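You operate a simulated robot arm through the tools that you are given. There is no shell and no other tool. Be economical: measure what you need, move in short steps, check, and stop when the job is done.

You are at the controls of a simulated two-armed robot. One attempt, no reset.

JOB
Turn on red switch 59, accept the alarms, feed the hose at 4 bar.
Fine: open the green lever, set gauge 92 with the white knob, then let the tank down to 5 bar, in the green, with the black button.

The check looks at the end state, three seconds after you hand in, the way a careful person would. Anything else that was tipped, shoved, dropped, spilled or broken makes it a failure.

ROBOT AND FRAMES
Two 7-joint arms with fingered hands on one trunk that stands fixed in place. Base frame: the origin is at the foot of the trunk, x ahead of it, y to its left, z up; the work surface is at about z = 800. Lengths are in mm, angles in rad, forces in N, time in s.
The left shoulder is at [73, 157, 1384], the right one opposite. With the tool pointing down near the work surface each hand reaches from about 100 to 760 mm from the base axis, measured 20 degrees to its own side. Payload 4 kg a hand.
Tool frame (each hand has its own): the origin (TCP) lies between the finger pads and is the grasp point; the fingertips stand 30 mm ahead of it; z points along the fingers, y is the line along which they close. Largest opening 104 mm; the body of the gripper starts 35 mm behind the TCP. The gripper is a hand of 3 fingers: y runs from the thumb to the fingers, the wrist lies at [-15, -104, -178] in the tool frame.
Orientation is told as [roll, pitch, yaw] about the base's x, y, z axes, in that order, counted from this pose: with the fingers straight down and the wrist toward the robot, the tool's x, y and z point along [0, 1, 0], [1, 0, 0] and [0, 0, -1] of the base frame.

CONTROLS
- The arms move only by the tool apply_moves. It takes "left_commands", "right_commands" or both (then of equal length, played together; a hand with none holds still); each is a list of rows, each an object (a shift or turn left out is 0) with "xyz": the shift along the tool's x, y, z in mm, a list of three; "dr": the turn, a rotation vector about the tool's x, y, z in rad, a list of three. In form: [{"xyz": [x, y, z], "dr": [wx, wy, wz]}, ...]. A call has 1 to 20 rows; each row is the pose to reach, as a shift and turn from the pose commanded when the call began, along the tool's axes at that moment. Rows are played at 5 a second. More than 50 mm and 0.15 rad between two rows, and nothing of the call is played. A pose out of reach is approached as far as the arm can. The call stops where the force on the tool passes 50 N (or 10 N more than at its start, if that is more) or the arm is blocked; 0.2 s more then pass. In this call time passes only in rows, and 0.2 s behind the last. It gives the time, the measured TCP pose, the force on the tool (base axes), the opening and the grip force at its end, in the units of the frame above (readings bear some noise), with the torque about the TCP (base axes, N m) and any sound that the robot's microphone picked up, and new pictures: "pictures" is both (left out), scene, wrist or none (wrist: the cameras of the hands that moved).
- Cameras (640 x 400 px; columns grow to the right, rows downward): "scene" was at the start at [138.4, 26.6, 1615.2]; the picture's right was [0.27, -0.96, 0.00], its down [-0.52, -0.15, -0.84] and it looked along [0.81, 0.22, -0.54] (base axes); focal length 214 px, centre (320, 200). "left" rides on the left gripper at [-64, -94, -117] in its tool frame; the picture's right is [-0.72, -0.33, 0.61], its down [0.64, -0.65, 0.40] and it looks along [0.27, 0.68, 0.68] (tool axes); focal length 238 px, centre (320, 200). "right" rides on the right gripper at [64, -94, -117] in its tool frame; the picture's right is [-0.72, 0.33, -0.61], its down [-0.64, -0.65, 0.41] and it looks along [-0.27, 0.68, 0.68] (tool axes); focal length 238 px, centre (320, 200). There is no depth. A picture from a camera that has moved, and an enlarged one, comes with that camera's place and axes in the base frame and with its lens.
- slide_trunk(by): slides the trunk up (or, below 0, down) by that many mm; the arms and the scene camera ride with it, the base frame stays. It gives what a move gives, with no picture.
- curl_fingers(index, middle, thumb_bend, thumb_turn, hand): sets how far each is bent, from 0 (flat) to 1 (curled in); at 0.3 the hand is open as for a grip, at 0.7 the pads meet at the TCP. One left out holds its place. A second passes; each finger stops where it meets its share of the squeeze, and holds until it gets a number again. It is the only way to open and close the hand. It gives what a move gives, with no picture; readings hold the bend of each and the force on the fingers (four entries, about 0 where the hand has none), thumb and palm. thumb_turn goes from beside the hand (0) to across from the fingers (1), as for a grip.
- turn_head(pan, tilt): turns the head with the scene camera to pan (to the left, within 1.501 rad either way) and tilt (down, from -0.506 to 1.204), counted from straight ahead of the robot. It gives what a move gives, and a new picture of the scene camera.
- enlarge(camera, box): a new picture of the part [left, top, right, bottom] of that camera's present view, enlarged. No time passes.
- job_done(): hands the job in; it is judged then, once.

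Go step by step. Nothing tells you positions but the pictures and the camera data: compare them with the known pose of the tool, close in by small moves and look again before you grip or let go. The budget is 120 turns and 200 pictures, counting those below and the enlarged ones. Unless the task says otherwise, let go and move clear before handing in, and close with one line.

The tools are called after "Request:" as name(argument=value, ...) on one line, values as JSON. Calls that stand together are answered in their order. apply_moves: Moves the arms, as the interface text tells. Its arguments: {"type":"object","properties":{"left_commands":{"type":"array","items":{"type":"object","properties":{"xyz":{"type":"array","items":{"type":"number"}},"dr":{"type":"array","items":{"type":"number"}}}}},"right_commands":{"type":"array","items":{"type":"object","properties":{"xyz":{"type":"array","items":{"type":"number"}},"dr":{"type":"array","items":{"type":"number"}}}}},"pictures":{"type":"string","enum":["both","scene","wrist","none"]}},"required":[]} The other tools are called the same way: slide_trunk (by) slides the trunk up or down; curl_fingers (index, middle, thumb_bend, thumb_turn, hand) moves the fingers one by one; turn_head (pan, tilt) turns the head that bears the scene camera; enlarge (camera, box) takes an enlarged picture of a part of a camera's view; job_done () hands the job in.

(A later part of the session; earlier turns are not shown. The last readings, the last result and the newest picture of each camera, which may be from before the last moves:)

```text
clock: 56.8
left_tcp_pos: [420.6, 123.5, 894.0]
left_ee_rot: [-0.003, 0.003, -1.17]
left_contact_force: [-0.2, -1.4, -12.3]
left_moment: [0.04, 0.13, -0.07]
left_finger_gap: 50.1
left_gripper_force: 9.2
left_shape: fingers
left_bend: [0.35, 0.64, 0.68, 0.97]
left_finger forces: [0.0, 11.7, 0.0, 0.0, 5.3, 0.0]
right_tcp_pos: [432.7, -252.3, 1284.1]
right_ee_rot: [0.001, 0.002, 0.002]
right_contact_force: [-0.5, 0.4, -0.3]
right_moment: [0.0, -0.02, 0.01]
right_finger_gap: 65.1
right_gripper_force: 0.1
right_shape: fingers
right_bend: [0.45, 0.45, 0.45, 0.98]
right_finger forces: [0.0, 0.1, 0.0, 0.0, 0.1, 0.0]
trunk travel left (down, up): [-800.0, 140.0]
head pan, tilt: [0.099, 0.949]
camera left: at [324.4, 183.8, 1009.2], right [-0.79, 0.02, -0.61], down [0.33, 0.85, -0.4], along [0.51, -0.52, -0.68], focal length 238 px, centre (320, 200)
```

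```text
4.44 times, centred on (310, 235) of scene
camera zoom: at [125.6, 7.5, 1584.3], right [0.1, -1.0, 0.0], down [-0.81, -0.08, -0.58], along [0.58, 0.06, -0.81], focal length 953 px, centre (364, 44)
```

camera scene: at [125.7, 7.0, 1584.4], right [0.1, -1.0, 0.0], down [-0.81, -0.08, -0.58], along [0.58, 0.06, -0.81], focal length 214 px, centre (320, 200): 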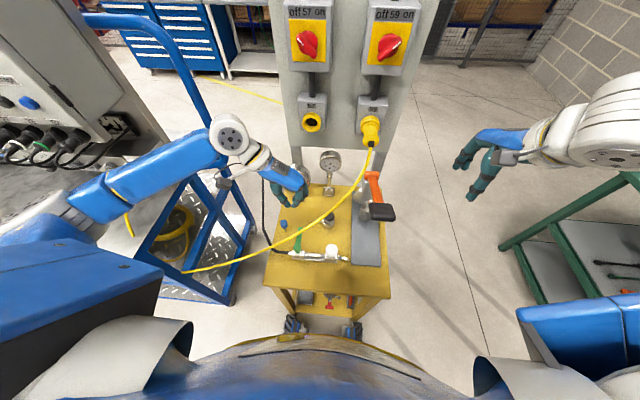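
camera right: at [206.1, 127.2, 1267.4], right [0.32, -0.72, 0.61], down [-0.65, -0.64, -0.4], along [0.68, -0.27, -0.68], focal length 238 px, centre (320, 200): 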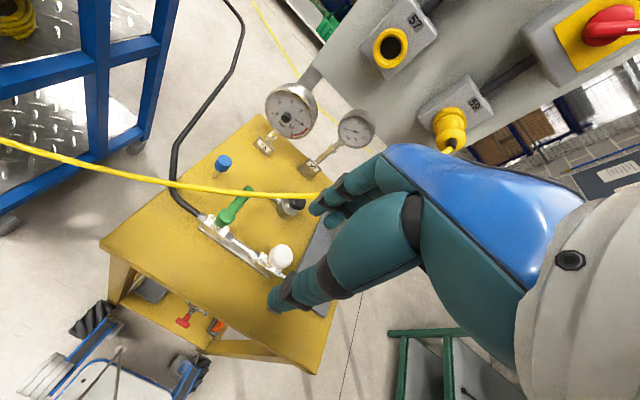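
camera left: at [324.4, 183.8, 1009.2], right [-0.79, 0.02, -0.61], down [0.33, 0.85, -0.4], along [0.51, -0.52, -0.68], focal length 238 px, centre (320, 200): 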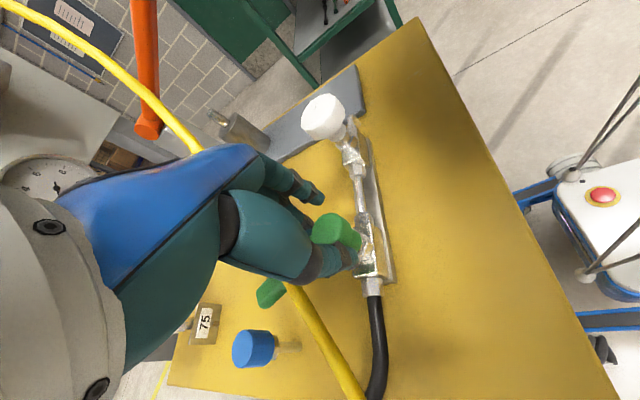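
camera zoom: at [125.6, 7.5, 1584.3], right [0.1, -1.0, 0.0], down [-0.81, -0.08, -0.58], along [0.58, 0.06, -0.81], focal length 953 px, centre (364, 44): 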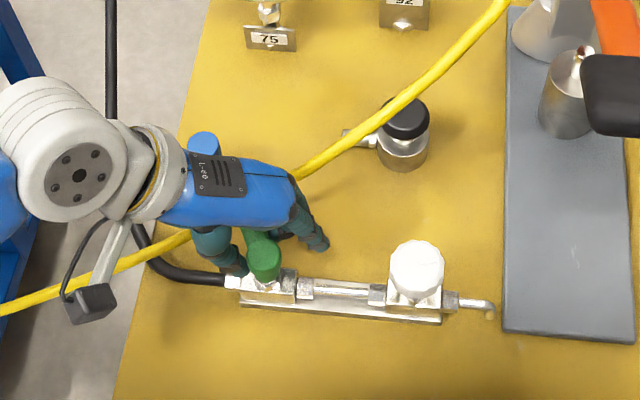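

It turns easily in that direction. I'll continue the arc.

Request:
apply_moves(left_commands=[{"xyz": [-0.1, -1.6, 0], "dr": [0, 0, -0.12]}, {"xyz": [-0.4, -3.1, 0], "dr": [0, 0, -0.24]}, {"xyz": [-0.8, -4.6, 0], "dr": [0, 0, -0.36]}, {"xyz": [-1.5, -6, 0], "dr": [0, 0, -0.48]}, {"xyz": [-2.3, -7.3, 0], "dr": [0, 0, -0.6]}, {"xyz": [-3.2, -8.6, 0], "dr": [0, 0, -0.72]}], pictures="wrist")

Request:
enlarge(camera="scene", box=[255, 190, 345, 280])

```text
clock: 58.1
left_tcp_pos: [413.6, 127.3, 893.8]
left_ee_rot: [0.001, 0.003, -0.451]
left_contact_force: [-2.0, -8.9, -13.5]
left_moment: [-0.24, 0.2, -0.13]
left_finger_gap: 49.7
left_gripper_force: 8.8
left_shape: fingers
left_bend: [0.35, 0.64, 0.68, 0.96]
left_finger forces: [0.1, 11.1, 0.0, 0.0, 5.5, 0.0]
right_tcp_pos: [432.1, -256.8, 1284.2]
right_ee_rot: [0.005, 0.002, 0.0]
right_contact_force: [0.0, -0.4, 0.6]
right_moment: [0.04, 0.01, 0.01]
right_finger_gap: 65.3
right_gripper_force: 0.0
right_shape: fingers
right_bend: [0.45, 0.45, 0.45, 0.98]
right_finger forces: [0.0, 0.0, 0.0, 0.0, 0.0, 0.1]
trunk travel left (down, up): [-800.0, 140.0]
head pan, tilt: [0.099, 0.949]
camera left: at [301.0, 109.3, 1009.8], right [-0.61, -0.5, -0.61], down [-0.31, 0.86, -0.4], along [0.73, -0.05, -0.68], focal length 238 px, centre (320, 200)
```

left: 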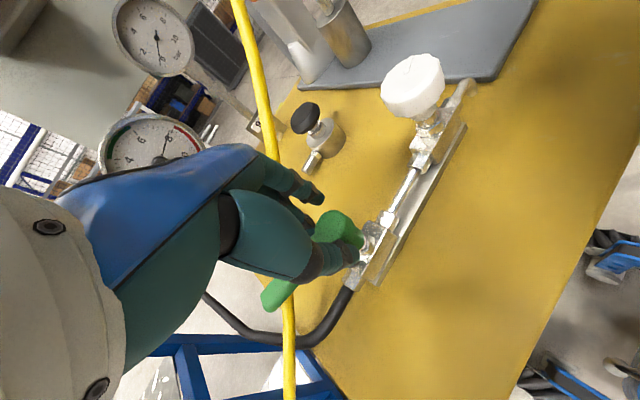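

```text
4.44 times, centred on (300, 235) of scene
camera zoom: at [124.4, 3.2, 1584.4], right [0.1, -1.0, 0.0], down [-0.81, -0.08, -0.58], along [0.58, 0.06, -0.81], focal length 953 px, centre (409, 44)
```

zoom: 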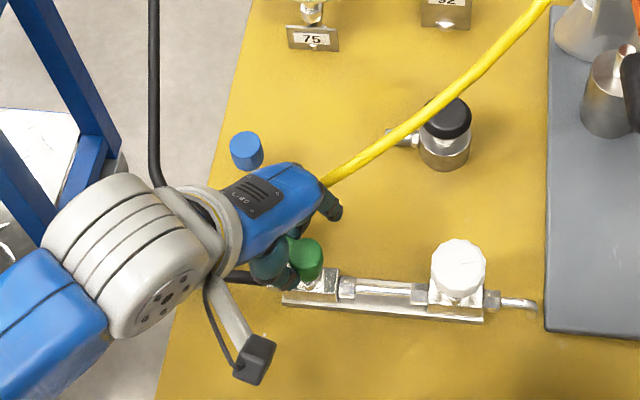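

The lever follows and has about 26° left. I'll continue to full alignment with the pipe.

Request:
apply_moves(left_commands=[{"xyz": [-0.1, -1.6, 0], "dr": [0, 0, -0.12]}, {"xyz": [-0.4, -3.1, 0], "dr": [0, 0, -0.24]}, {"xyz": [-0.8, -4.6, 0], "dr": [0, 0, -0.36]}, {"xyz": [-1.4, -5.7, 0], "dr": [0, 0, -0.46]}, {"xyz": [-1.9, -6.6, 0], "dr": [0, 0, -0.54]}], pictures="wrist")

Request:
enlarge(camera="left", box=[200, 150, 440, 400])

```text
clock: 59.4
left_tcp_pos: [409.2, 128.7, 893.4]
left_ee_rot: [0.003, 0.001, 0.092]
left_contact_force: [6.2, -6.6, -8.8]
left_moment: [-0.28, 0.0, -0.31]
left_finger_gap: 48.9
left_gripper_force: 8.5
left_shape: fingers
left_bend: [0.35, 0.63, 0.68, 0.98]
left_finger forces: [0.0, 13.2, 0.0, 0.0, 4.2, 0.1]
right_tcp_pos: [433.2, -255.6, 1283.5]
right_ee_rot: [0.003, 0.004, 0.0]
right_contact_force: [0.0, 0.1, -0.4]
right_moment: [0.05, -0.02, 0.0]
right_finger_gap: 65.4
right_gripper_force: 0.0
right_shape: fingers
right_bend: [0.45, 0.45, 0.45, 0.98]
right_finger forces: [0.0, 0.0, 0.0, 0.0, 0.0, 0.1]
trunk travel left (down, up): [-800.0, 140.0]
head pan, tilt: [0.099, 0.949]
camera left: at [320.9, 55.6, 1008.6], right [-0.26, -0.74, -0.62], down [-0.71, 0.58, -0.4], along [0.66, 0.33, -0.68], focal length 238 px, centre (320, 200)
```

left: 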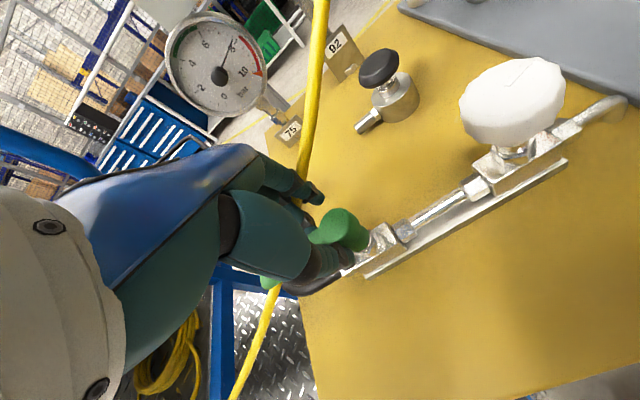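

```text
1.60 times, centred on (320, 275) of left
camera zoom: at [320.9, 55.6, 1008.6], right [-0.26, -0.74, -0.62], down [-0.71, 0.58, -0.4], along [0.66, 0.33, -0.68], focal length 381 px, centre (320, 80)
```

zoom: 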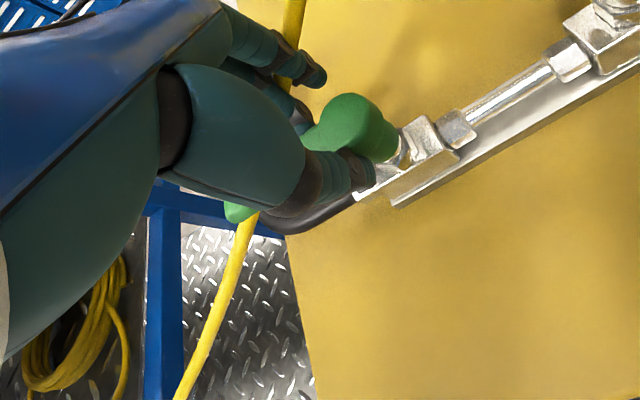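

The lever looks aligned with the pipe. I'll release gently and lift straight up to check.

Request:
curl_fingers(hand="left", middle=0.55, thumb_bend=0.55)

Request:
apply_moves(left_commands=[{"xyz": [0, 0, -15]}, {"xyz": [0, 0, -35]}, {"xyz": [0, -10, -65]}, {"xyz": [0, -30, -100]}, {"xyz": [0, -60, -135]}], pictures="both")

Request:
enlarge(camera="left", box=[200, 100, 500, 400])

Request:
enlarge(camera="scene", box=[255, 140, 405, 310])

```text
clock: 60.4
left_tcp_pos: [407.4, 129.4, 893.8]
left_ee_rot: [0.001, -0.001, 0.088]
left_contact_force: [1.0, -0.3, 0.6]
left_moment: [0.05, 0.01, -0.02]
left_finger_gap: 64.7
left_gripper_force: 0.1
left_shape: fingers
left_bend: [0.35, 0.55, 0.55, 0.98]
left_finger forces: [0.0, 0.1, 0.1, 0.1, 0.0, 0.0]
right_tcp_pos: [430.8, -255.0, 1284.7]
right_ee_rot: [0.003, 0.002, 0.0]
right_contact_force: [0.5, 0.1, -0.2]
right_moment: [-0.01, -0.02, 0.02]
right_finger_gap: 65.1
right_gripper_force: 0.0
right_shape: fingers
right_bend: [0.45, 0.45, 0.45, 0.98]
right_finger forces: [0.0, 0.1, 0.0, 0.1, 0.1, 0.0]
trunk travel left (down, up): [-800.0, 140.0]
head pan, tilt: [0.099, 0.949]
```

```text
clock: 61.5
left_tcp_pos: [347.5, 123.0, 1029.2]
left_ee_rot: [0.004, 0.0, 0.09]
left_contact_force: [-0.5, 0.1, 0.0]
left_moment: [0.03, 0.0, 0.06]
left_finger_gap: 64.5
left_gripper_force: 0.0
left_shape: fingers
left_bend: [0.35, 0.55, 0.55, 0.98]
left_finger forces: [0.0, 0.0, 0.1, 0.1, 0.0, 0.0]
right_tcp_pos: [431.1, -255.2, 1284.7]
right_ee_rot: [0.004, 0.0, -0.002]
right_contact_force: [0.9, 0.0, -0.6]
right_moment: [0.0, -0.02, 0.04]
right_finger_gap: 65.2
right_gripper_force: 0.1
right_shape: fingers
right_bend: [0.45, 0.45, 0.45, 0.98]
right_finger forces: [0.1, 0.1, 0.1, 0.0, 0.1, 0.0]
trunk travel left (down, up): [-800.0, 140.0]
head pan, tilt: [0.099, 0.949]
camera scene: at [121.1, 5.7, 1584.7], right [0.1, -1.0, 0.0], down [-0.81, -0.08, -0.58], along [0.58, 0.06, -0.81], focal length 214 px, centre (320, 200)
camera left: at [259.0, 49.3, 1144.3], right [-0.26, -0.74, -0.62], down [-0.71, 0.58, -0.4], along [0.66, 0.33, -0.68], focal length 238 px, centre (320, 200)
```

scene: 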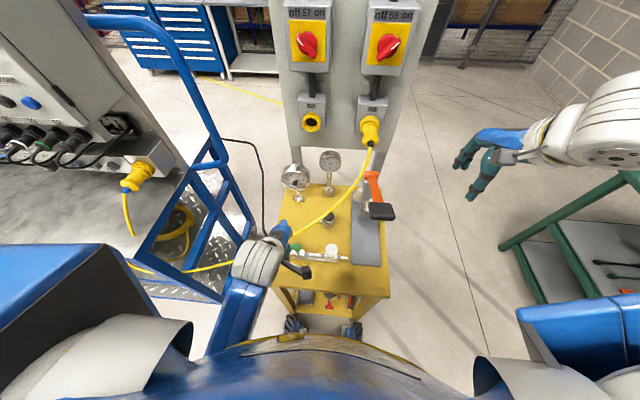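
left: 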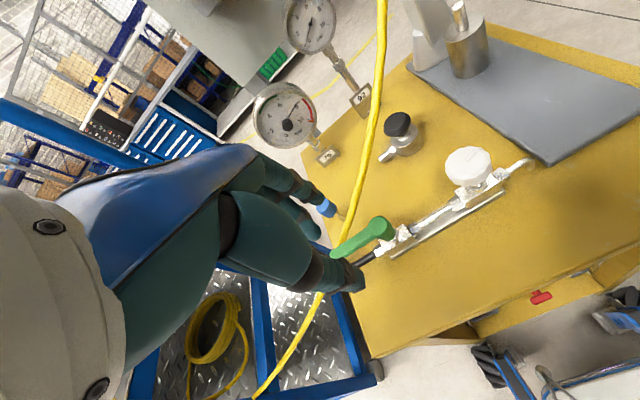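

```text
1.33 times, centred on (350, 250) of left
camera zoom: at [259.0, 49.3, 1144.3], right [-0.26, -0.74, -0.62], down [-0.71, 0.58, -0.4], along [0.66, 0.33, -0.68], focal length 318 px, centre (280, 133)
```

zoom: 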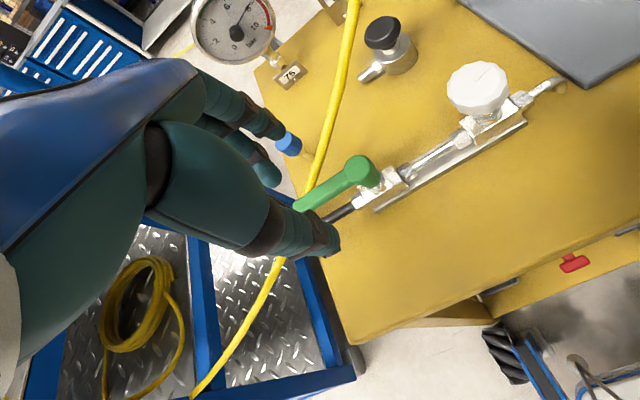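

```text
2.35 times, centred on (330, 225) of scene
camera zoom: at [121.1, 5.7, 1584.7], right [0.1, -1.0, 0.0], down [-0.81, -0.08, -0.58], along [0.58, 0.06, -0.81], focal length 505 px, centre (296, 141)
```

zoom: 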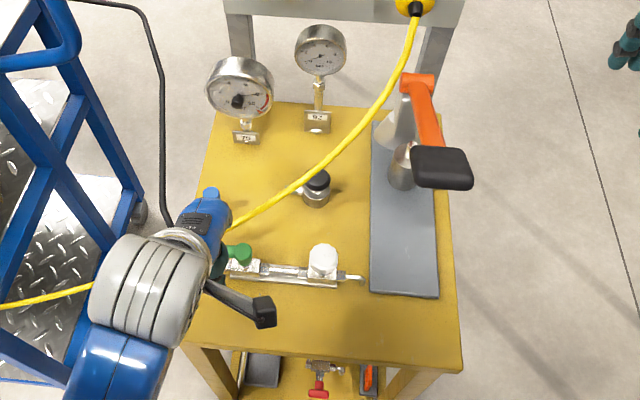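

The lever is open, aligned with the pipe. I'll check both gauges now.

Request:
enlarge(camera="left", box=[230, 0, 350, 150])

Request:
enlarge(camera="scene", box=[275, 145, 350, 205])

```text
2.67 times, centred on (290, 75) of left
camera zoom: at [259.0, 49.3, 1144.3], right [-0.26, -0.74, -0.62], down [-0.71, 0.58, -0.4], along [0.66, 0.33, -0.68], focal length 636 px, centre (400, 533)
```

zoom: 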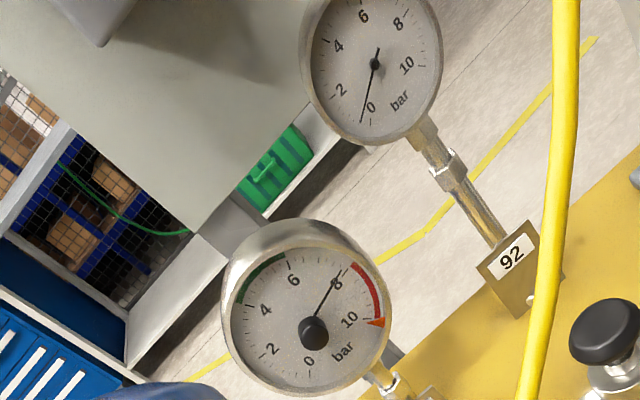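

```text
6.67 times, centred on (312, 175) of scene
camera zoom: at [121.1, 5.7, 1584.7], right [0.1, -1.0, 0.0], down [-0.81, -0.08, -0.58], along [0.58, 0.06, -0.81], focal length 1430 px, centre (370, 367)
```

zoom: 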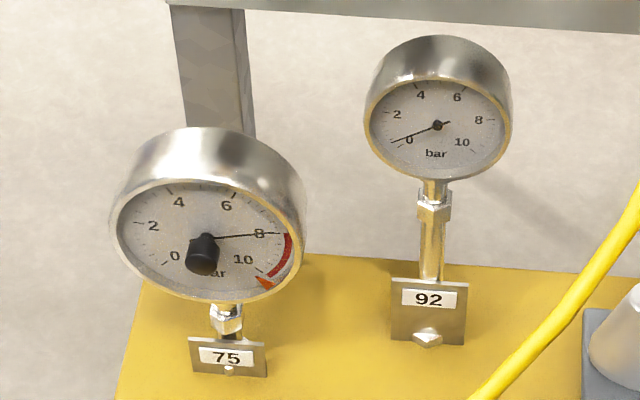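

Gauge 92 is at 0 and gauge 75 near 8. The left hand has a good unobstructed geometry, so I'll use it on the white knob near [412, -4, 885].

Request:
curl_fingers(hand="left", index=0.42, middle=0.42, thumb_bend=0.42)

Request:
apply_moves(left_commands=[{"xyz": [-30, 0, 0], "dr": [0, 0, -0.1]}, {"xyz": [-60, 10, 0], "dr": [0, 0, -0.2]}, {"xyz": [-90, 25, 15], "dr": [0, 0, -0.3]}, {"xyz": [-120, 40, 30], "dr": [0, 0, -0.41]}, {"xyz": [-132, 53, 50], "dr": [0, 0, -0.41]}, {"xyz": [-132, 53, 70], "dr": [0, 0, -0.41]}], pictures="both")

Request:
enlarge(camera="scene", box=[265, 170, 385, 290])

```text
clock: 62.5
left_tcp_pos: [349.9, 124.2, 1027.7]
left_ee_rot: [0.003, 0.002, 0.089]
left_contact_force: [0.0, -0.2, 0.4]
left_moment: [0.0, -0.01, -0.02]
left_finger_gap: 72.6
left_gripper_force: 0.1
left_shape: fingers
left_bend: [0.42, 0.42, 0.42, 0.98]
left_finger forces: [0.1, 0.1, 0.0, 0.0, 0.0, 0.0]
right_tcp_pos: [432.7, -254.0, 1283.9]
right_ee_rot: [0.002, 0.0, -0.002]
right_contact_force: [0.0, 1.0, 0.6]
right_moment: [-0.05, -0.03, 0.01]
right_finger_gap: 64.8
right_gripper_force: 0.0
right_shape: fingers
right_bend: [0.45, 0.45, 0.45, 0.98]
right_finger forces: [0.1, 0.1, 0.1, 0.1, 0.0, 0.0]
trunk travel left (down, up): [-800.0, 140.0]
head pan, tilt: [0.099, 0.949]
```

```text
clock: 63.3
left_tcp_pos: [365.2, 135.2, 1059.7]
left_ee_rot: [0.071, -0.168, 0.33]
left_contact_force: [0.7, 0.2, -0.4]
left_moment: [-0.03, 0.03, -0.03]
left_finger_gap: 72.6
left_gripper_force: 0.1
left_shape: fingers
left_bend: [0.42, 0.42, 0.42, 0.97]
left_finger forces: [0.0, 0.0, 0.0, 0.1, 0.0, 0.1]
right_tcp_pos: [431.6, -254.2, 1282.6]
right_ee_rot: [0.0, 0.001, -0.001]
right_contact_force: [-0.1, -1.0, -1.0]
right_moment: [0.0, 0.0, 0.02]
right_finger_gap: 65.0
right_gripper_force: 0.1
right_shape: fingers
right_bend: [0.45, 0.45, 0.45, 0.98]
right_finger forces: [0.0, 0.1, 0.0, 0.1, 0.0, 0.1]
trunk travel left (down, up): [-800.0, 140.0]
head pan, tilt: [0.099, 0.949]
stopped in row 3 (left hand): the arm was blocked; the commanded pose is now the measured one
camera scene: at [123.5, 6.2, 1583.3], right [0.1, -1.0, 0.0], down [-0.81, -0.08, -0.58], along [0.58, 0.06, -0.81], focal length 214 px, centre (320, 200)
camera left: at [282.6, 30.4, 1151.6], right [0.02, -0.71, -0.71], down [-0.77, 0.44, -0.46], along [0.64, 0.55, -0.53], focal length 238 px, centre (320, 200)
```

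scene: 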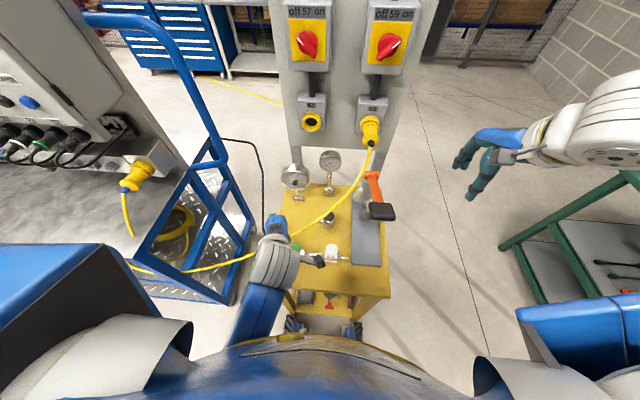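
left: 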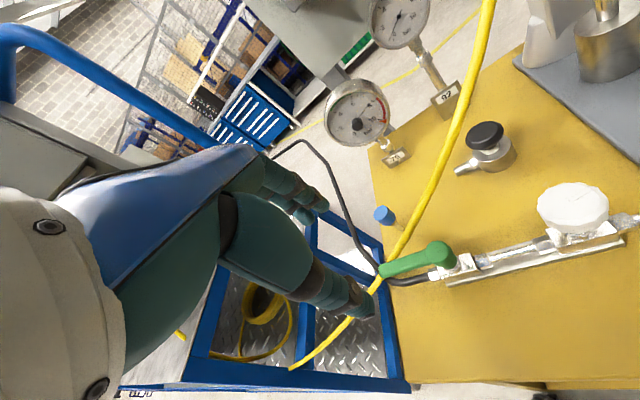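

```text
3.33 times, centred on (325, 230) of scene
camera zoom: at [123.5, 6.2, 1583.3], right [0.1, -1.0, 0.0], down [-0.81, -0.08, -0.58], along [0.58, 0.06, -0.81], focal length 715 px, centre (303, 100)
```

zoom: 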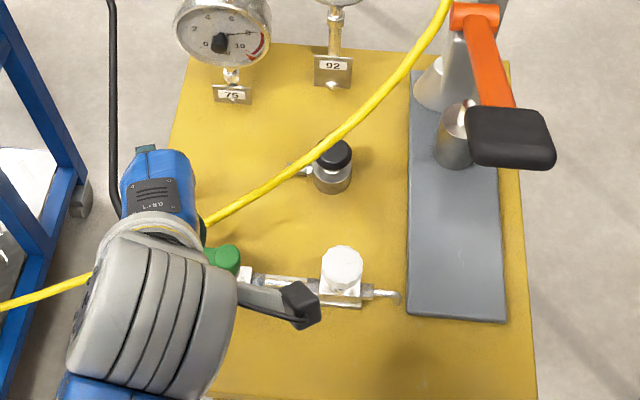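

The left arm got blocked crossing toward the middle, so I'll withdraw it to the left and use the right hand for the knob instead.

Request:
apply_moves(left_commands=[{"xyz": [15, 0, -15], "dr": [0, 0, 0.06]}, {"xyz": [40, 5, -30], "dr": [0, 0, 0.12]}, {"xyz": [70, 10, -45], "dr": [0, 0, 0.18]}, {"xyz": [100, 15, -60], "dr": [0, 0, 0.24]}, {"xyz": [125, 20, -75], "dr": [0, 0, 0.3]}, {"xyz": [145, 23, -90], "dr": [0, 0, 0.3]}], pictures="wrist")

Request:
curl_fingers(hand="right", index=0.42, middle=0.42, thumb_bend=0.42)

```text
clock: 63.8
left_tcp_pos: [346.0, 182.0, 1064.5]
left_ee_rot: [0.31, -0.21, 0.1]
left_contact_force: [-0.3, -0.4, 0.6]
left_moment: [0.02, 0.01, -0.01]
left_finger_gap: 73.0
left_gripper_force: 0.1
left_shape: fingers
left_bend: [0.42, 0.42, 0.42, 0.97]
left_finger forces: [0.0, 0.0, 0.0, 0.0, 0.0, 0.1]
left hand out of reach, approached as far as the arm can: row 2
right_tcp_pos: [427.8, -254.8, 1285.9]
right_ee_rot: [0.003, -0.002, -0.002]
right_contact_force: [0.1, -0.9, -0.9]
right_moment: [0.02, -0.02, -0.03]
right_finger_gap: 65.0
right_gripper_force: 0.2
right_shape: fingers
right_bend: [0.45, 0.45, 0.45, 0.98]
right_finger forces: [0.0, 0.1, 0.0, 0.0, 0.0, 0.0]
trunk travel left (down, up): [-800.0, 140.0]
head pan, tilt: [0.099, 0.949]
stopped in row 2 (left hand): the arm was blocked; the commanded pose is now the measured one
camera left: at [245.1, 73.7, 1132.3], right [-0.1, -0.51, -0.85], down [-0.67, 0.67, -0.32], along [0.74, 0.54, -0.41], focal length 238 px, centre (320, 200)
```

left: 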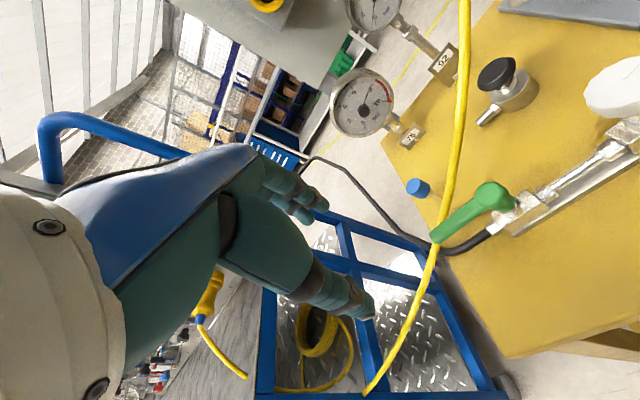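

```text
clock: 64.8
left_tcp_pos: [349.6, 181.9, 1062.5]
left_ee_rot: [0.306, -0.206, 0.101]
left_contact_force: [-1.3, 0.5, 0.2]
left_moment: [-0.01, 0.03, 0.03]
left_finger_gap: 72.8
left_gripper_force: 0.0
left_shape: fingers
left_bend: [0.42, 0.42, 0.42, 0.97]
left_finger forces: [0.0, 0.1, 0.0, 0.1, 0.0, 0.1]
right_tcp_pos: [432.1, -256.0, 1283.6]
right_ee_rot: [0.002, 0.002, -0.002]
right_contact_force: [0.0, -0.6, -0.1]
right_moment: [0.0, -0.03, 0.02]
right_finger_gap: 72.4
right_gripper_force: 0.2
right_shape: fingers
right_bend: [0.42, 0.42, 0.42, 0.98]
right_finger forces: [0.0, 0.0, 0.0, 0.1, 0.1, 0.0]
trunk travel left (down, up): [-800.0, 140.0]
head pan, tilt: [0.099, 0.949]
```

The arm is in a cramped configuration close to the body; I'll move it forward, left and up with small steps and no rotation.

Request:
apply_moves(left_commands=[{"xyz": [10, 10, -10]}, {"xyz": [20, 20, -20]}, {"xyz": [30, 30, -30]}, {"xyz": [40, 40, -45]}, {"xyz": [50, 50, -60]}, {"xyz": [60, 60, -75]}, {"xyz": [70, 70, -90]}], pictures="scene")

```text
clock: 65.4
left_tcp_pos: [341.1, 203.2, 1053.1]
left_ee_rot: [0.549, -0.149, -0.131]
left_contact_force: [-0.1, -0.4, 0.7]
left_moment: [-0.02, 0.01, 0.03]
left_finger_gap: 72.7
left_gripper_force: 0.0
left_shape: fingers
left_bend: [0.42, 0.42, 0.42, 0.98]
left_finger forces: [0.0, 0.1, 0.0, 0.0, 0.0, 0.0]
left hand out of reach, approached as far as the arm can: row 1, 2, 3
right_tcp_pos: [430.1, -253.9, 1285.0]
right_ee_rot: [0.001, -0.001, -0.002]
right_contact_force: [0.1, 0.2, -0.6]
right_moment: [0.01, -0.01, -0.01]
right_finger_gap: 72.3
right_gripper_force: 0.0
right_shape: fingers
right_bend: [0.42, 0.42, 0.42, 0.98]
right_finger forces: [0.1, 0.0, 0.0, 0.0, 0.0, 0.0]
trunk travel left (down, up): [-800.0, 140.0]
head pan, tilt: [0.099, 0.949]
stopped in row 3 (left hand): the arm was blocked; the commanded pose is now the measured one
camera scene: at [121.7, 6.2, 1584.7], right [0.1, -1.0, 0.0], down [-0.81, -0.08, -0.58], along [0.58, 0.06, -0.81], focal length 214 px, centre (320, 200)
```

scene: 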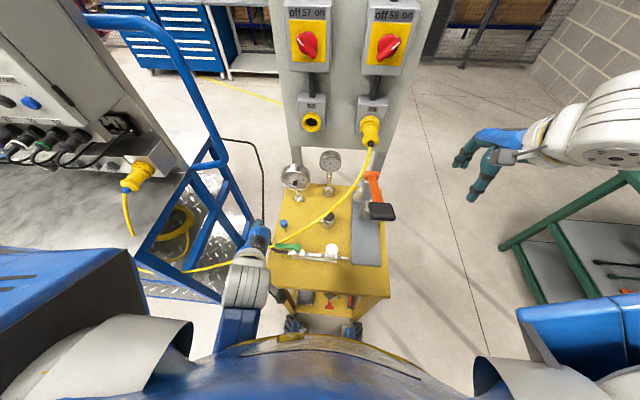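

I'll look at the left arm itself to see what blocks it.

Request:
turn_head(pan=0.9, tilt=1.0)

```text
clock: 66.5
left_tcp_pos: [341.2, 203.8, 1051.9]
left_ee_rot: [0.549, -0.15, -0.132]
left_contact_force: [0.3, 0.1, -0.8]
left_moment: [-0.03, -0.01, -0.01]
left_finger_gap: 72.9
left_gripper_force: 0.0
left_shape: fingers
left_bend: [0.42, 0.42, 0.42, 0.98]
left_finger forces: [0.0, 0.1, 0.1, 0.0, 0.1, 0.0]
right_tcp_pos: [431.8, -253.5, 1285.2]
right_ee_rot: [0.003, 0.003, -0.001]
right_contact_force: [-0.3, 0.1, 0.6]
right_moment: [-0.01, -0.02, 0.03]
right_finger_gap: 72.4
right_gripper_force: 0.1
right_shape: fingers
right_bend: [0.42, 0.42, 0.42, 0.98]
right_finger forces: [0.0, 0.1, 0.0, 0.0, 0.0, 0.0]
trunk travel left (down, up): [-800.0, 140.0]
head pan, tilt: [0.901, 1.0]
camera scene: at [94.1, 53.7, 1581.1], right [0.78, -0.62, 0.0], down [-0.52, -0.66, -0.54], along [0.34, 0.42, -0.84], focal length 214 px, centre (320, 200)
```

scene: 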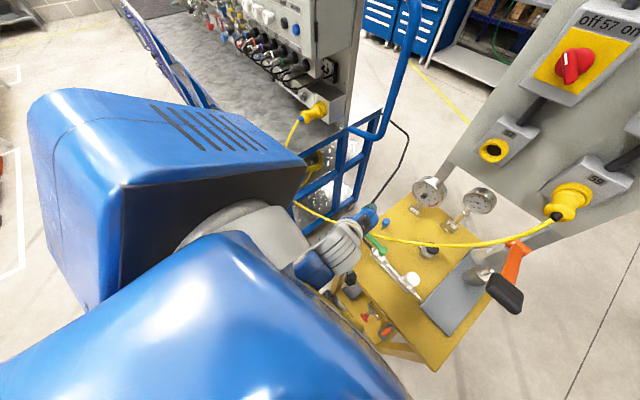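

The left arm is simply folded tight against its elbow limit, not touching anything. I'll extend it forward (away from the body) with larger steps.

Request:
apply_moves(left_commands=[{"xyz": [13, 25, 1]}, {"xyz": [26, 50, 1]}, {"xyz": [39, 75, 2]}, {"xyz": [52, 100, 2]}, {"xyz": [65, 125, 3]}, {"xyz": [79, 150, 4]}], pictures="scene")

```text
clock: 67.9
left_tcp_pos: [494.5, 254.0, 1109.8]
left_ee_rot: [0.543, -0.148, -0.129]
left_contact_force: [0.0, -0.7, 0.5]
left_moment: [-0.01, 0.01, 0.01]
left_finger_gap: 72.5
left_gripper_force: 0.2
left_shape: fingers
left_bend: [0.42, 0.42, 0.42, 0.98]
left_finger forces: [0.0, 0.0, 0.1, 0.0, 0.0, 0.0]
right_tcp_pos: [432.7, -253.3, 1283.2]
right_ee_rot: [0.001, 0.001, -0.001]
right_contact_force: [-0.3, 0.6, 0.0]
right_moment: [0.0, 0.03, -0.01]
right_finger_gap: 72.4
right_gripper_force: 0.1
right_shape: fingers
right_bend: [0.42, 0.42, 0.42, 0.98]
right_finger forces: [0.0, 0.0, 0.0, 0.1, 0.1, 0.1]
trunk travel left (down, up): [-800.0, 140.0]
head pan, tilt: [0.901, 1.0]
camera scene: at [97.1, 54.7, 1580.8], right [0.78, -0.62, 0.0], down [-0.52, -0.66, -0.54], along [0.33, 0.42, -0.84], focal length 214 px, centre (320, 200)
```

scene: 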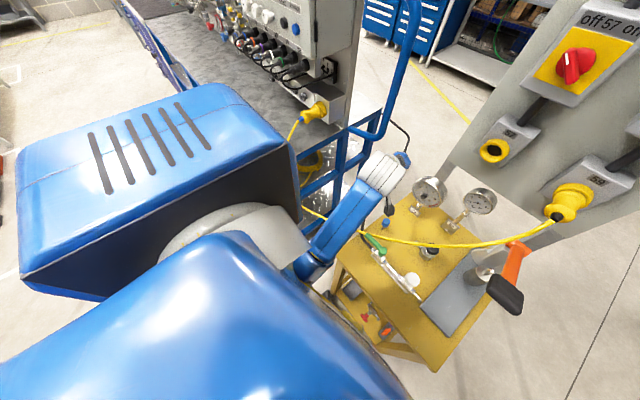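

The left arm is free again. I'll park it up-left while bringing the right hand over the white knob with yaw +74°.

Request:
apply_moves(left_commands=[{"xyz": [16, -3, -13], "dr": [0, -0.05, 0]}, {"xyz": [32, -5, -26], "dr": [0, -0.1, 0]}, {"xyz": [48, -8, -39], "dr": [0, -0.16, 0]}, {"xyz": [64, -10, -52], "dr": [0, -0.22, 0]}, {"xyz": [80, -13, -65], "dr": [0, -0.28, 0]}, {"xyz": [96, -16, -78], "dr": [0, -0.34, 0]}, {"xyz": [112, -18, -91], "dr": [0, -0.4, 0]}, {"xyz": [128, -20, -104], "dr": [0, -0.46, 0]}, {"xyz": [144, -23, -117], "dr": [0, -0.52, 0]}, {"xyz": [161, -26, -131], "dr": [0, -0.54, 0]}], right_commands=[{"xyz": [25, -2, 20], "dr": [0, 0, -0.13]}, {"xyz": [50, -4, 40], "dr": [0, 0, -0.26]}, {"xyz": [75, -6, 65], "dr": [0, 0, -0.39]}, {"xyz": [100, -8, 90], "dr": [0, 0, -0.52]}, {"xyz": [125, -10, 120], "dr": [0, 0, -0.65]}, {"xyz": [150, -12, 150], "dr": [0, 0, -0.78]}, {"xyz": [175, -14, 180], "dr": [0, 0, -0.91]}, {"xyz": [200, -16, 210], "dr": [0, 0, -1.04]}, {"xyz": [225, -18, 240], "dr": [0, 0, -1.17]}, {"xyz": [249, -20, 264], "dr": [0, 0, -1.3]}], pictures="wrist")

Request:
turn_head(pan=0.1, tilt=0.95)

Request:
enlarge(camera="scene", box=[265, 140, 405, 280])

```text
clock: 70.1
left_tcp_pos: [447.2, 333.5, 1300.1]
left_ee_rot: [0.001, -0.151, -0.129]
left_contact_force: [-0.1, 1.3, 0.0]
left_moment: [-0.03, -0.02, 0.0]
left_finger_gap: 72.6
left_gripper_force: 0.1
left_shape: fingers
left_bend: [0.42, 0.42, 0.42, 0.98]
left_finger forces: [0.0, 0.0, 0.0, 0.0, 0.0, 0.0]
right_tcp_pos: [411.0, -3.2, 1021.9]
right_ee_rot: [0.003, 0.0, 1.301]
right_contact_force: [0.9, 0.1, 0.0]
right_moment: [0.02, -0.03, -0.02]
right_finger_gap: 72.5
right_gripper_force: 0.1
right_shape: fingers
right_bend: [0.42, 0.42, 0.42, 0.98]
right_finger forces: [0.0, 0.0, 0.1, 0.0, 0.1, 0.0]
right hand out of reach, approached as far as the arm can: row 1, 2, 3
trunk travel left (down, up): [-800.0, 140.0]
head pan, tilt: [0.901, 1.0]
camera right: at [323.6, -78.1, 1139.7], right [0.78, 0.12, 0.61], down [0.44, -0.8, -0.4], along [0.44, 0.59, -0.68], focal length 238 px, centre (320, 200)
camera left: at [328.5, 282.1, 1399.9], right [-0.32, -0.68, -0.66], down [-0.5, 0.71, -0.5], along [0.81, 0.17, -0.57], focal length 238 px, centre (320, 200)
```

right: 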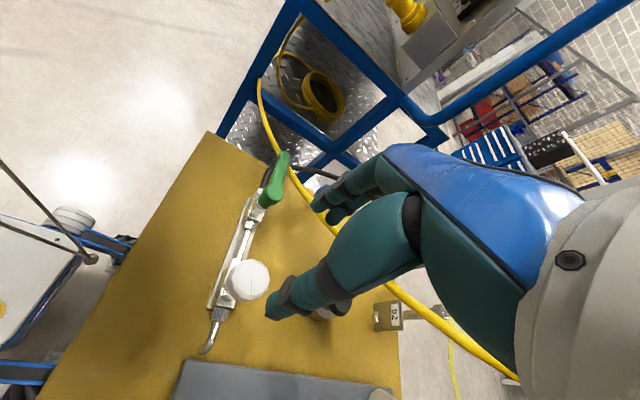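
left: 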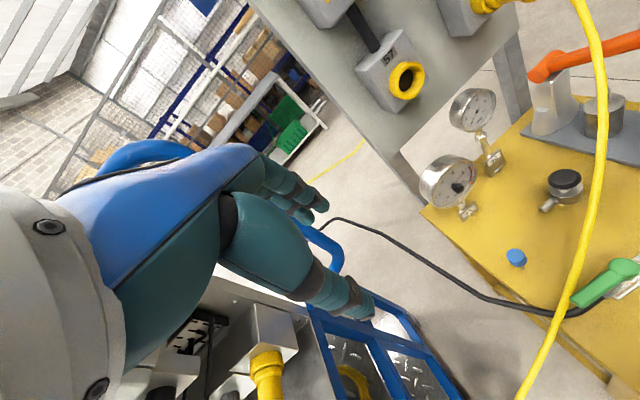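

```text
clock: 71.3
left_tcp_pos: [445.0, 332.9, 1300.1]
left_ee_rot: [0.003, -0.151, -0.129]
left_contact_force: [0.7, 1.0, -0.4]
left_moment: [0.0, 0.0, 0.04]
left_finger_gap: 72.9
left_gripper_force: 0.0
left_shape: fingers
left_bend: [0.42, 0.42, 0.42, 0.98]
left_finger forces: [0.0, 0.0, 0.1, 0.0, 0.0, 0.0]
right_tcp_pos: [410.1, -3.5, 1022.1]
right_ee_rot: [0.001, 0.001, 1.297]
right_contact_force: [-0.8, -0.3, 0.1]
right_moment: [0.0, -0.04, -0.03]
right_finger_gap: 72.7
right_gripper_force: 0.0
right_shape: fingers
right_bend: [0.42, 0.42, 0.42, 0.98]
right_finger forces: [0.0, 0.1, 0.0, 0.1, 0.0, 0.1]
trunk travel left (down, up): [-800.0, 140.0]
head pan, tilt: [0.099, 0.949]
camera scene: at [125.1, 9.7, 1584.4], right [0.1, -0.99, 0.0], down [-0.81, -0.08, -0.58], along [0.58, 0.06, -0.81], focal length 214 px, centre (320, 200)
```

scene: 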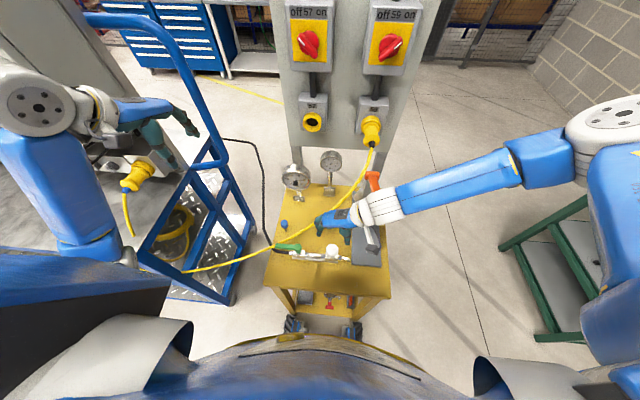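

```text
2.86 times, centred on (335, 210) of scene
camera zoom: at [125.1, 9.7, 1584.4], right [0.1, -0.99, 0.0], down [-0.81, -0.08, -0.58], along [0.58, 0.06, -0.81], focal length 613 px, centre (277, 171)
```

zoom: 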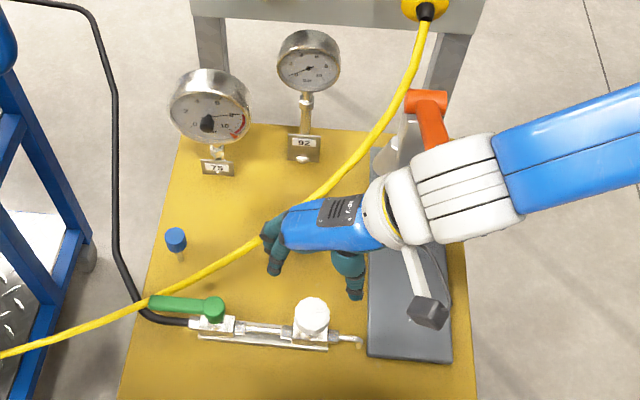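

Knob centre confirmed at [412, -5]. The tall orange pump handle's black pad sits near [465, -135, 1081], so I'll turn to yaw ≈0.7 to keep my wrist away from it, then descend around the knob.

Request:
apply_moves(right_commands=[{"xyz": [0, 0, 0], "dr": [0, 0, 0.12]}, {"xyz": [-1, 0, 0], "dr": [0, 0, 0.24]}, {"xyz": [-2, -1, 0], "dr": [0, 0, 0.36]}, {"xyz": [-2, -1, 10], "dr": [0, 0, 0.48]}, {"xyz": [-2, -1, 25], "dr": [0, 0, 0.6]}, {"xyz": [-2, -1, 50], "dr": [0, 0, 0.6]}, {"xyz": [-2, -1, 75], "dr": [0, 0, 0.6]}, {"xyz": [-2, -1, 90], "dr": [0, 0, 0.6]}], pictures="wrist")

Request:
enlarge(camera="scene", box=[265, 140, 405, 280])

```text
clock: 73.1
left_tcp_pos: [442.4, 331.8, 1302.3]
left_ee_rot: [0.006, -0.153, -0.128]
left_contact_force: [-1.0, 0.2, -0.7]
left_moment: [0.01, 0.0, -0.02]
left_finger_gap: 72.9
left_gripper_force: 0.0
left_shape: fingers
left_bend: [0.42, 0.42, 0.42, 0.98]
left_finger forces: [0.0, 0.0, 0.0, 0.0, 0.1, 0.1]
right_tcp_pos: [411.7, -5.0, 939.5]
right_ee_rot: [-0.001, 0.001, 0.698]
right_contact_force: [-0.5, 0.7, -0.6]
right_moment: [-0.02, 0.02, 0.0]
right_finger_gap: 72.5
right_gripper_force: 0.0
right_shape: fingers
right_bend: [0.42, 0.42, 0.42, 0.98]
right_finger forces: [0.0, 0.0, 0.0, 0.0, 0.0, 0.0]
right hand out of reach, approached as far as the arm can: row 8
trunk travel left (down, up): [-800.0, 140.0]
head pan, tilt: [0.099, 0.949]
camera right: at [297.8, -17.3, 1057.4], right [0.71, -0.34, 0.61], down [-0.09, -0.91, -0.4], along [0.7, 0.23, -0.68], focal length 238 px, centre (320, 200)
```

right: 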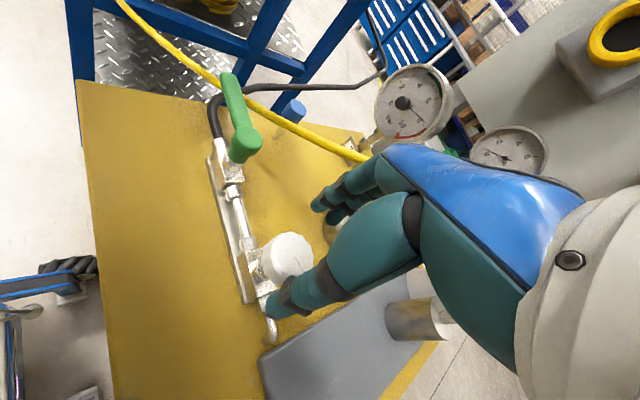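

```text
2.86 times, centred on (335, 210) of scene
camera zoom: at [120.9, 8.1, 1584.9], right [0.1, -1.0, 0.0], down [-0.81, -0.08, -0.58], along [0.58, 0.06, -0.81], focal length 613 px, centre (277, 171)
```

zoom: 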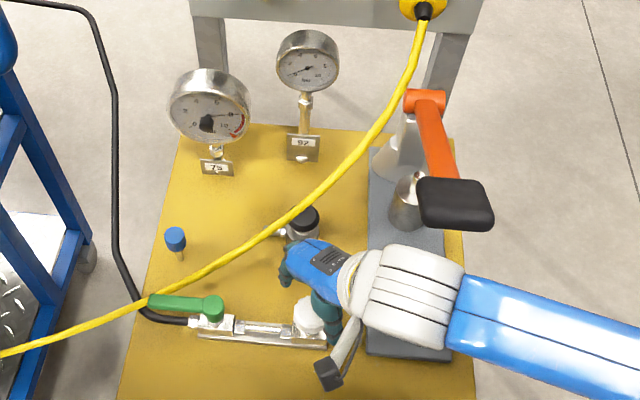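

The arm is near a joint limit here. I'll test a slightly larger yaw (0.95) while descending a little.

Request:
apply_moves(right_commands=[{"dr": [0, 0, -0.12]}, {"dr": [0, 0, -0.25]}, {"xyz": [0, 0, 10], "dr": [0, 0, -0.25]}, {"xyz": [0, 0, 20], "dr": [0, 0, -0.25]}, {"xyz": [0, 0, 30], "dr": [0, 0, -0.25]}], pictures="wrist")

```text
clock: 74.3
left_tcp_pos: [446.4, 333.3, 1299.8]
left_ee_rot: [0.004, -0.149, -0.13]
left_contact_force: [-0.6, -0.2, 0.3]
left_moment: [0.01, 0.0, 0.01]
left_finger_gap: 72.7
left_gripper_force: 0.0
left_shape: fingers
left_bend: [0.42, 0.42, 0.42, 0.98]
left_finger forces: [0.0, 0.0, 0.0, 0.0, 0.0, 0.0]
right_tcp_pos: [413.8, -3.6, 908.3]
right_ee_rot: [0.001, 0.002, 0.95]
right_contact_force: [0.8, 0.8, 0.1]
right_moment: [0.0, 0.02, -0.01]
right_finger_gap: 72.6
right_gripper_force: 0.2
right_shape: fingers
right_bend: [0.42, 0.42, 0.42, 0.98]
right_finger forces: [0.0, 0.0, 0.1, 0.1, 0.0, 0.0]
trunk travel left (down, up): [-800.0, 140.0]
head pan, tilt: [0.099, 0.949]
camera right: at [305.9, -43.9, 1025.9], right [0.78, -0.15, 0.61], down [0.14, -0.9, -0.4], along [0.62, 0.4, -0.68], focal length 238 px, centre (320, 200)
```

right: 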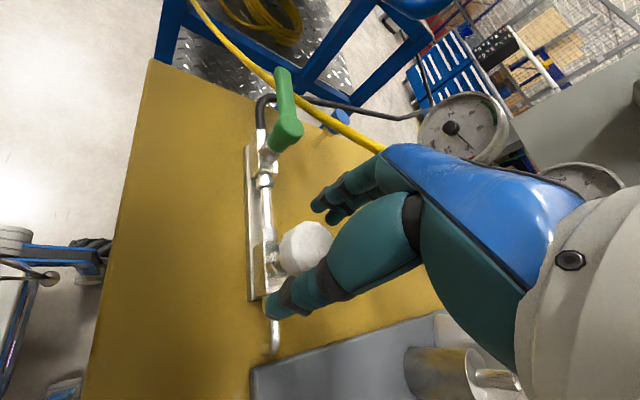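

That works. I'll lower to z≈890 and close on the knob.

Request:
apply_moves(right_commands=[{"xyz": [1, -1, 8]}, {"xyz": [1, -1, 18]}], pictures="none")

Request:
curl_fingers(hand="right", index=0.7, middle=0.7, thumb_bend=0.7)

Request:
enlarge(camera="right", box=[220, 150, 420, 350])

Request:
enlarge(camera="scene", box=[265, 140, 405, 280])

```text
clock: 74.9
left_tcp_pos: [446.8, 334.4, 1300.0]
left_ee_rot: [0.003, -0.15, -0.129]
left_contact_force: [-0.1, -0.7, 0.7]
left_moment: [-0.01, 0.0, 0.03]
left_finger_gap: 72.5
left_gripper_force: 0.1
left_shape: fingers
left_bend: [0.42, 0.42, 0.42, 0.98]
left_finger forces: [0.0, 0.1, 0.0, 0.0, 0.0, 0.1]
right_tcp_pos: [411.4, -2.9, 891.6]
right_ee_rot: [0.001, 0.001, 0.949]
right_contact_force: [0.7, 1.3, -0.3]
right_moment: [-0.01, 0.01, -0.05]
right_finger_gap: 72.7
right_gripper_force: 0.1
right_shape: fingers
right_bend: [0.42, 0.42, 0.42, 0.98]
right_finger forces: [0.0, 0.0, 0.0, 0.1, 0.1, 0.1]
trunk travel left (down, up): [-800.0, 140.0]
head pan, tilt: [0.099, 0.949]
```

```text
clock: 75.9
left_tcp_pos: [448.3, 334.2, 1299.9]
left_ee_rot: [0.003, -0.151, -0.129]
left_contact_force: [-0.7, -1.4, 0.3]
left_moment: [0.01, -0.05, 0.02]
left_finger_gap: 72.9
left_gripper_force: 0.1
left_shape: fingers
left_bend: [0.42, 0.42, 0.42, 0.98]
left_finger forces: [0.0, 0.0, 0.0, 0.0, 0.0, 0.1]
right_tcp_pos: [411.7, -3.2, 889.3]
right_ee_rot: [0.003, 0.002, 0.95]
right_contact_force: [1.1, 2.4, -5.1]
right_moment: [0.02, -0.02, 0.09]
right_finger_gap: 25.5
right_gripper_force: 12.6
right_shape: fingers
right_bend: [0.61, 0.65, 0.61, 0.97]
right_finger forces: [8.8, 5.0, 0.0, 0.1, 10.5, 0.0]
trunk travel left (down, up): [-800.0, 140.0]
head pan, tilt: [0.099, 0.949]
```

```text
2.00 times, centred on (320, 250) of right
camera zoom: at [304.7, -43.1, 1008.4], right [0.78, -0.15, 0.61], down [0.14, -0.9, -0.4], along [0.62, 0.4, -0.68], focal length 477 px, centre (320, 100)
```

zoom: 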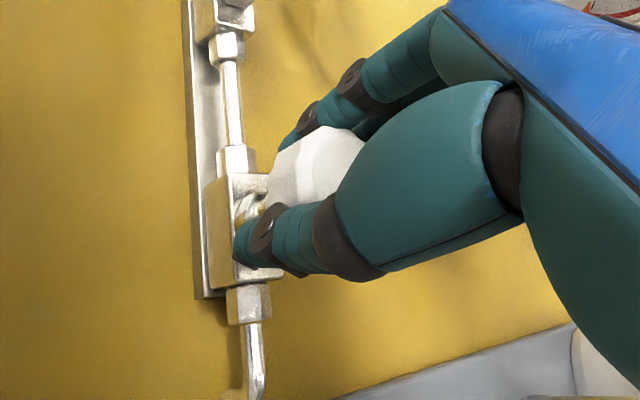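

```text
2.86 times, centred on (335, 210) of scene
camera zoom: at [126.0, 10.6, 1584.3], right [0.1, -1.0, 0.0], down [-0.81, -0.08, -0.58], along [0.58, 0.06, -0.81], focal length 613 px, centre (277, 171)
```

zoom: 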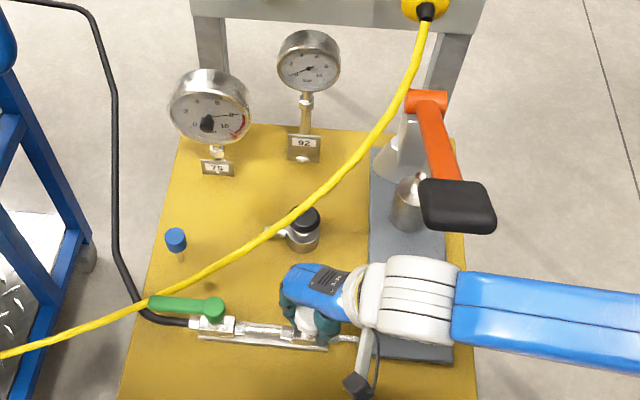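

The knob is gripped. A small clockwise turn (0.2 rad), and I'll watch gauge 92.

Request:
apply_moves(right_commands=[{"dr": [0, 0, 0.07]}, {"dr": [0, 0, 0.14]}, {"dr": [0, 0, 0.2]}], pictures="none")

Request:
enlarge(camera="scene", box=[275, 145, 350, 205])

```text
clock: 76.7
left_tcp_pos: [446.6, 328.6, 1300.9]
left_ee_rot: [0.006, -0.15, -0.129]
left_contact_force: [0.6, 0.3, 0.4]
left_moment: [0.01, -0.05, 0.04]
left_finger_gap: 72.7
left_gripper_force: 0.2
left_shape: fingers
left_bend: [0.42, 0.42, 0.42, 0.98]
left_finger forces: [0.0, 0.0, 0.1, 0.0, 0.0, 0.1]
right_tcp_pos: [412.0, -1.1, 891.9]
right_ee_rot: [0.004, -0.012, 0.784]
right_contact_force: [3.0, -1.1, -17.5]
right_moment: [-0.16, 0.04, 0.04]
right_finger_gap: 25.9
right_gripper_force: 13.2
right_shape: fingers
right_bend: [0.62, 0.66, 0.61, 0.97]
right_finger forces: [9.1, 7.5, 0.1, 0.1, 9.2, 0.1]
right hand out of reach, approached as far as the arm can: row 3
trunk travel left (down, up): [-800.0, 140.0]
head pan, tilt: [0.099, 0.949]
```

```text
6.67 times, centred on (312, 175) of scene
camera zoom: at [126.2, 4.5, 1584.1], right [0.1, -1.0, 0.0], down [-0.81, -0.08, -0.58], along [0.58, 0.06, -0.81], focal length 1430 px, centre (370, 367)
```

zoom: 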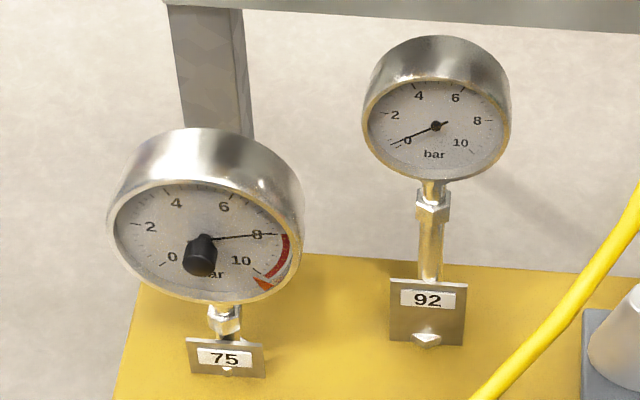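

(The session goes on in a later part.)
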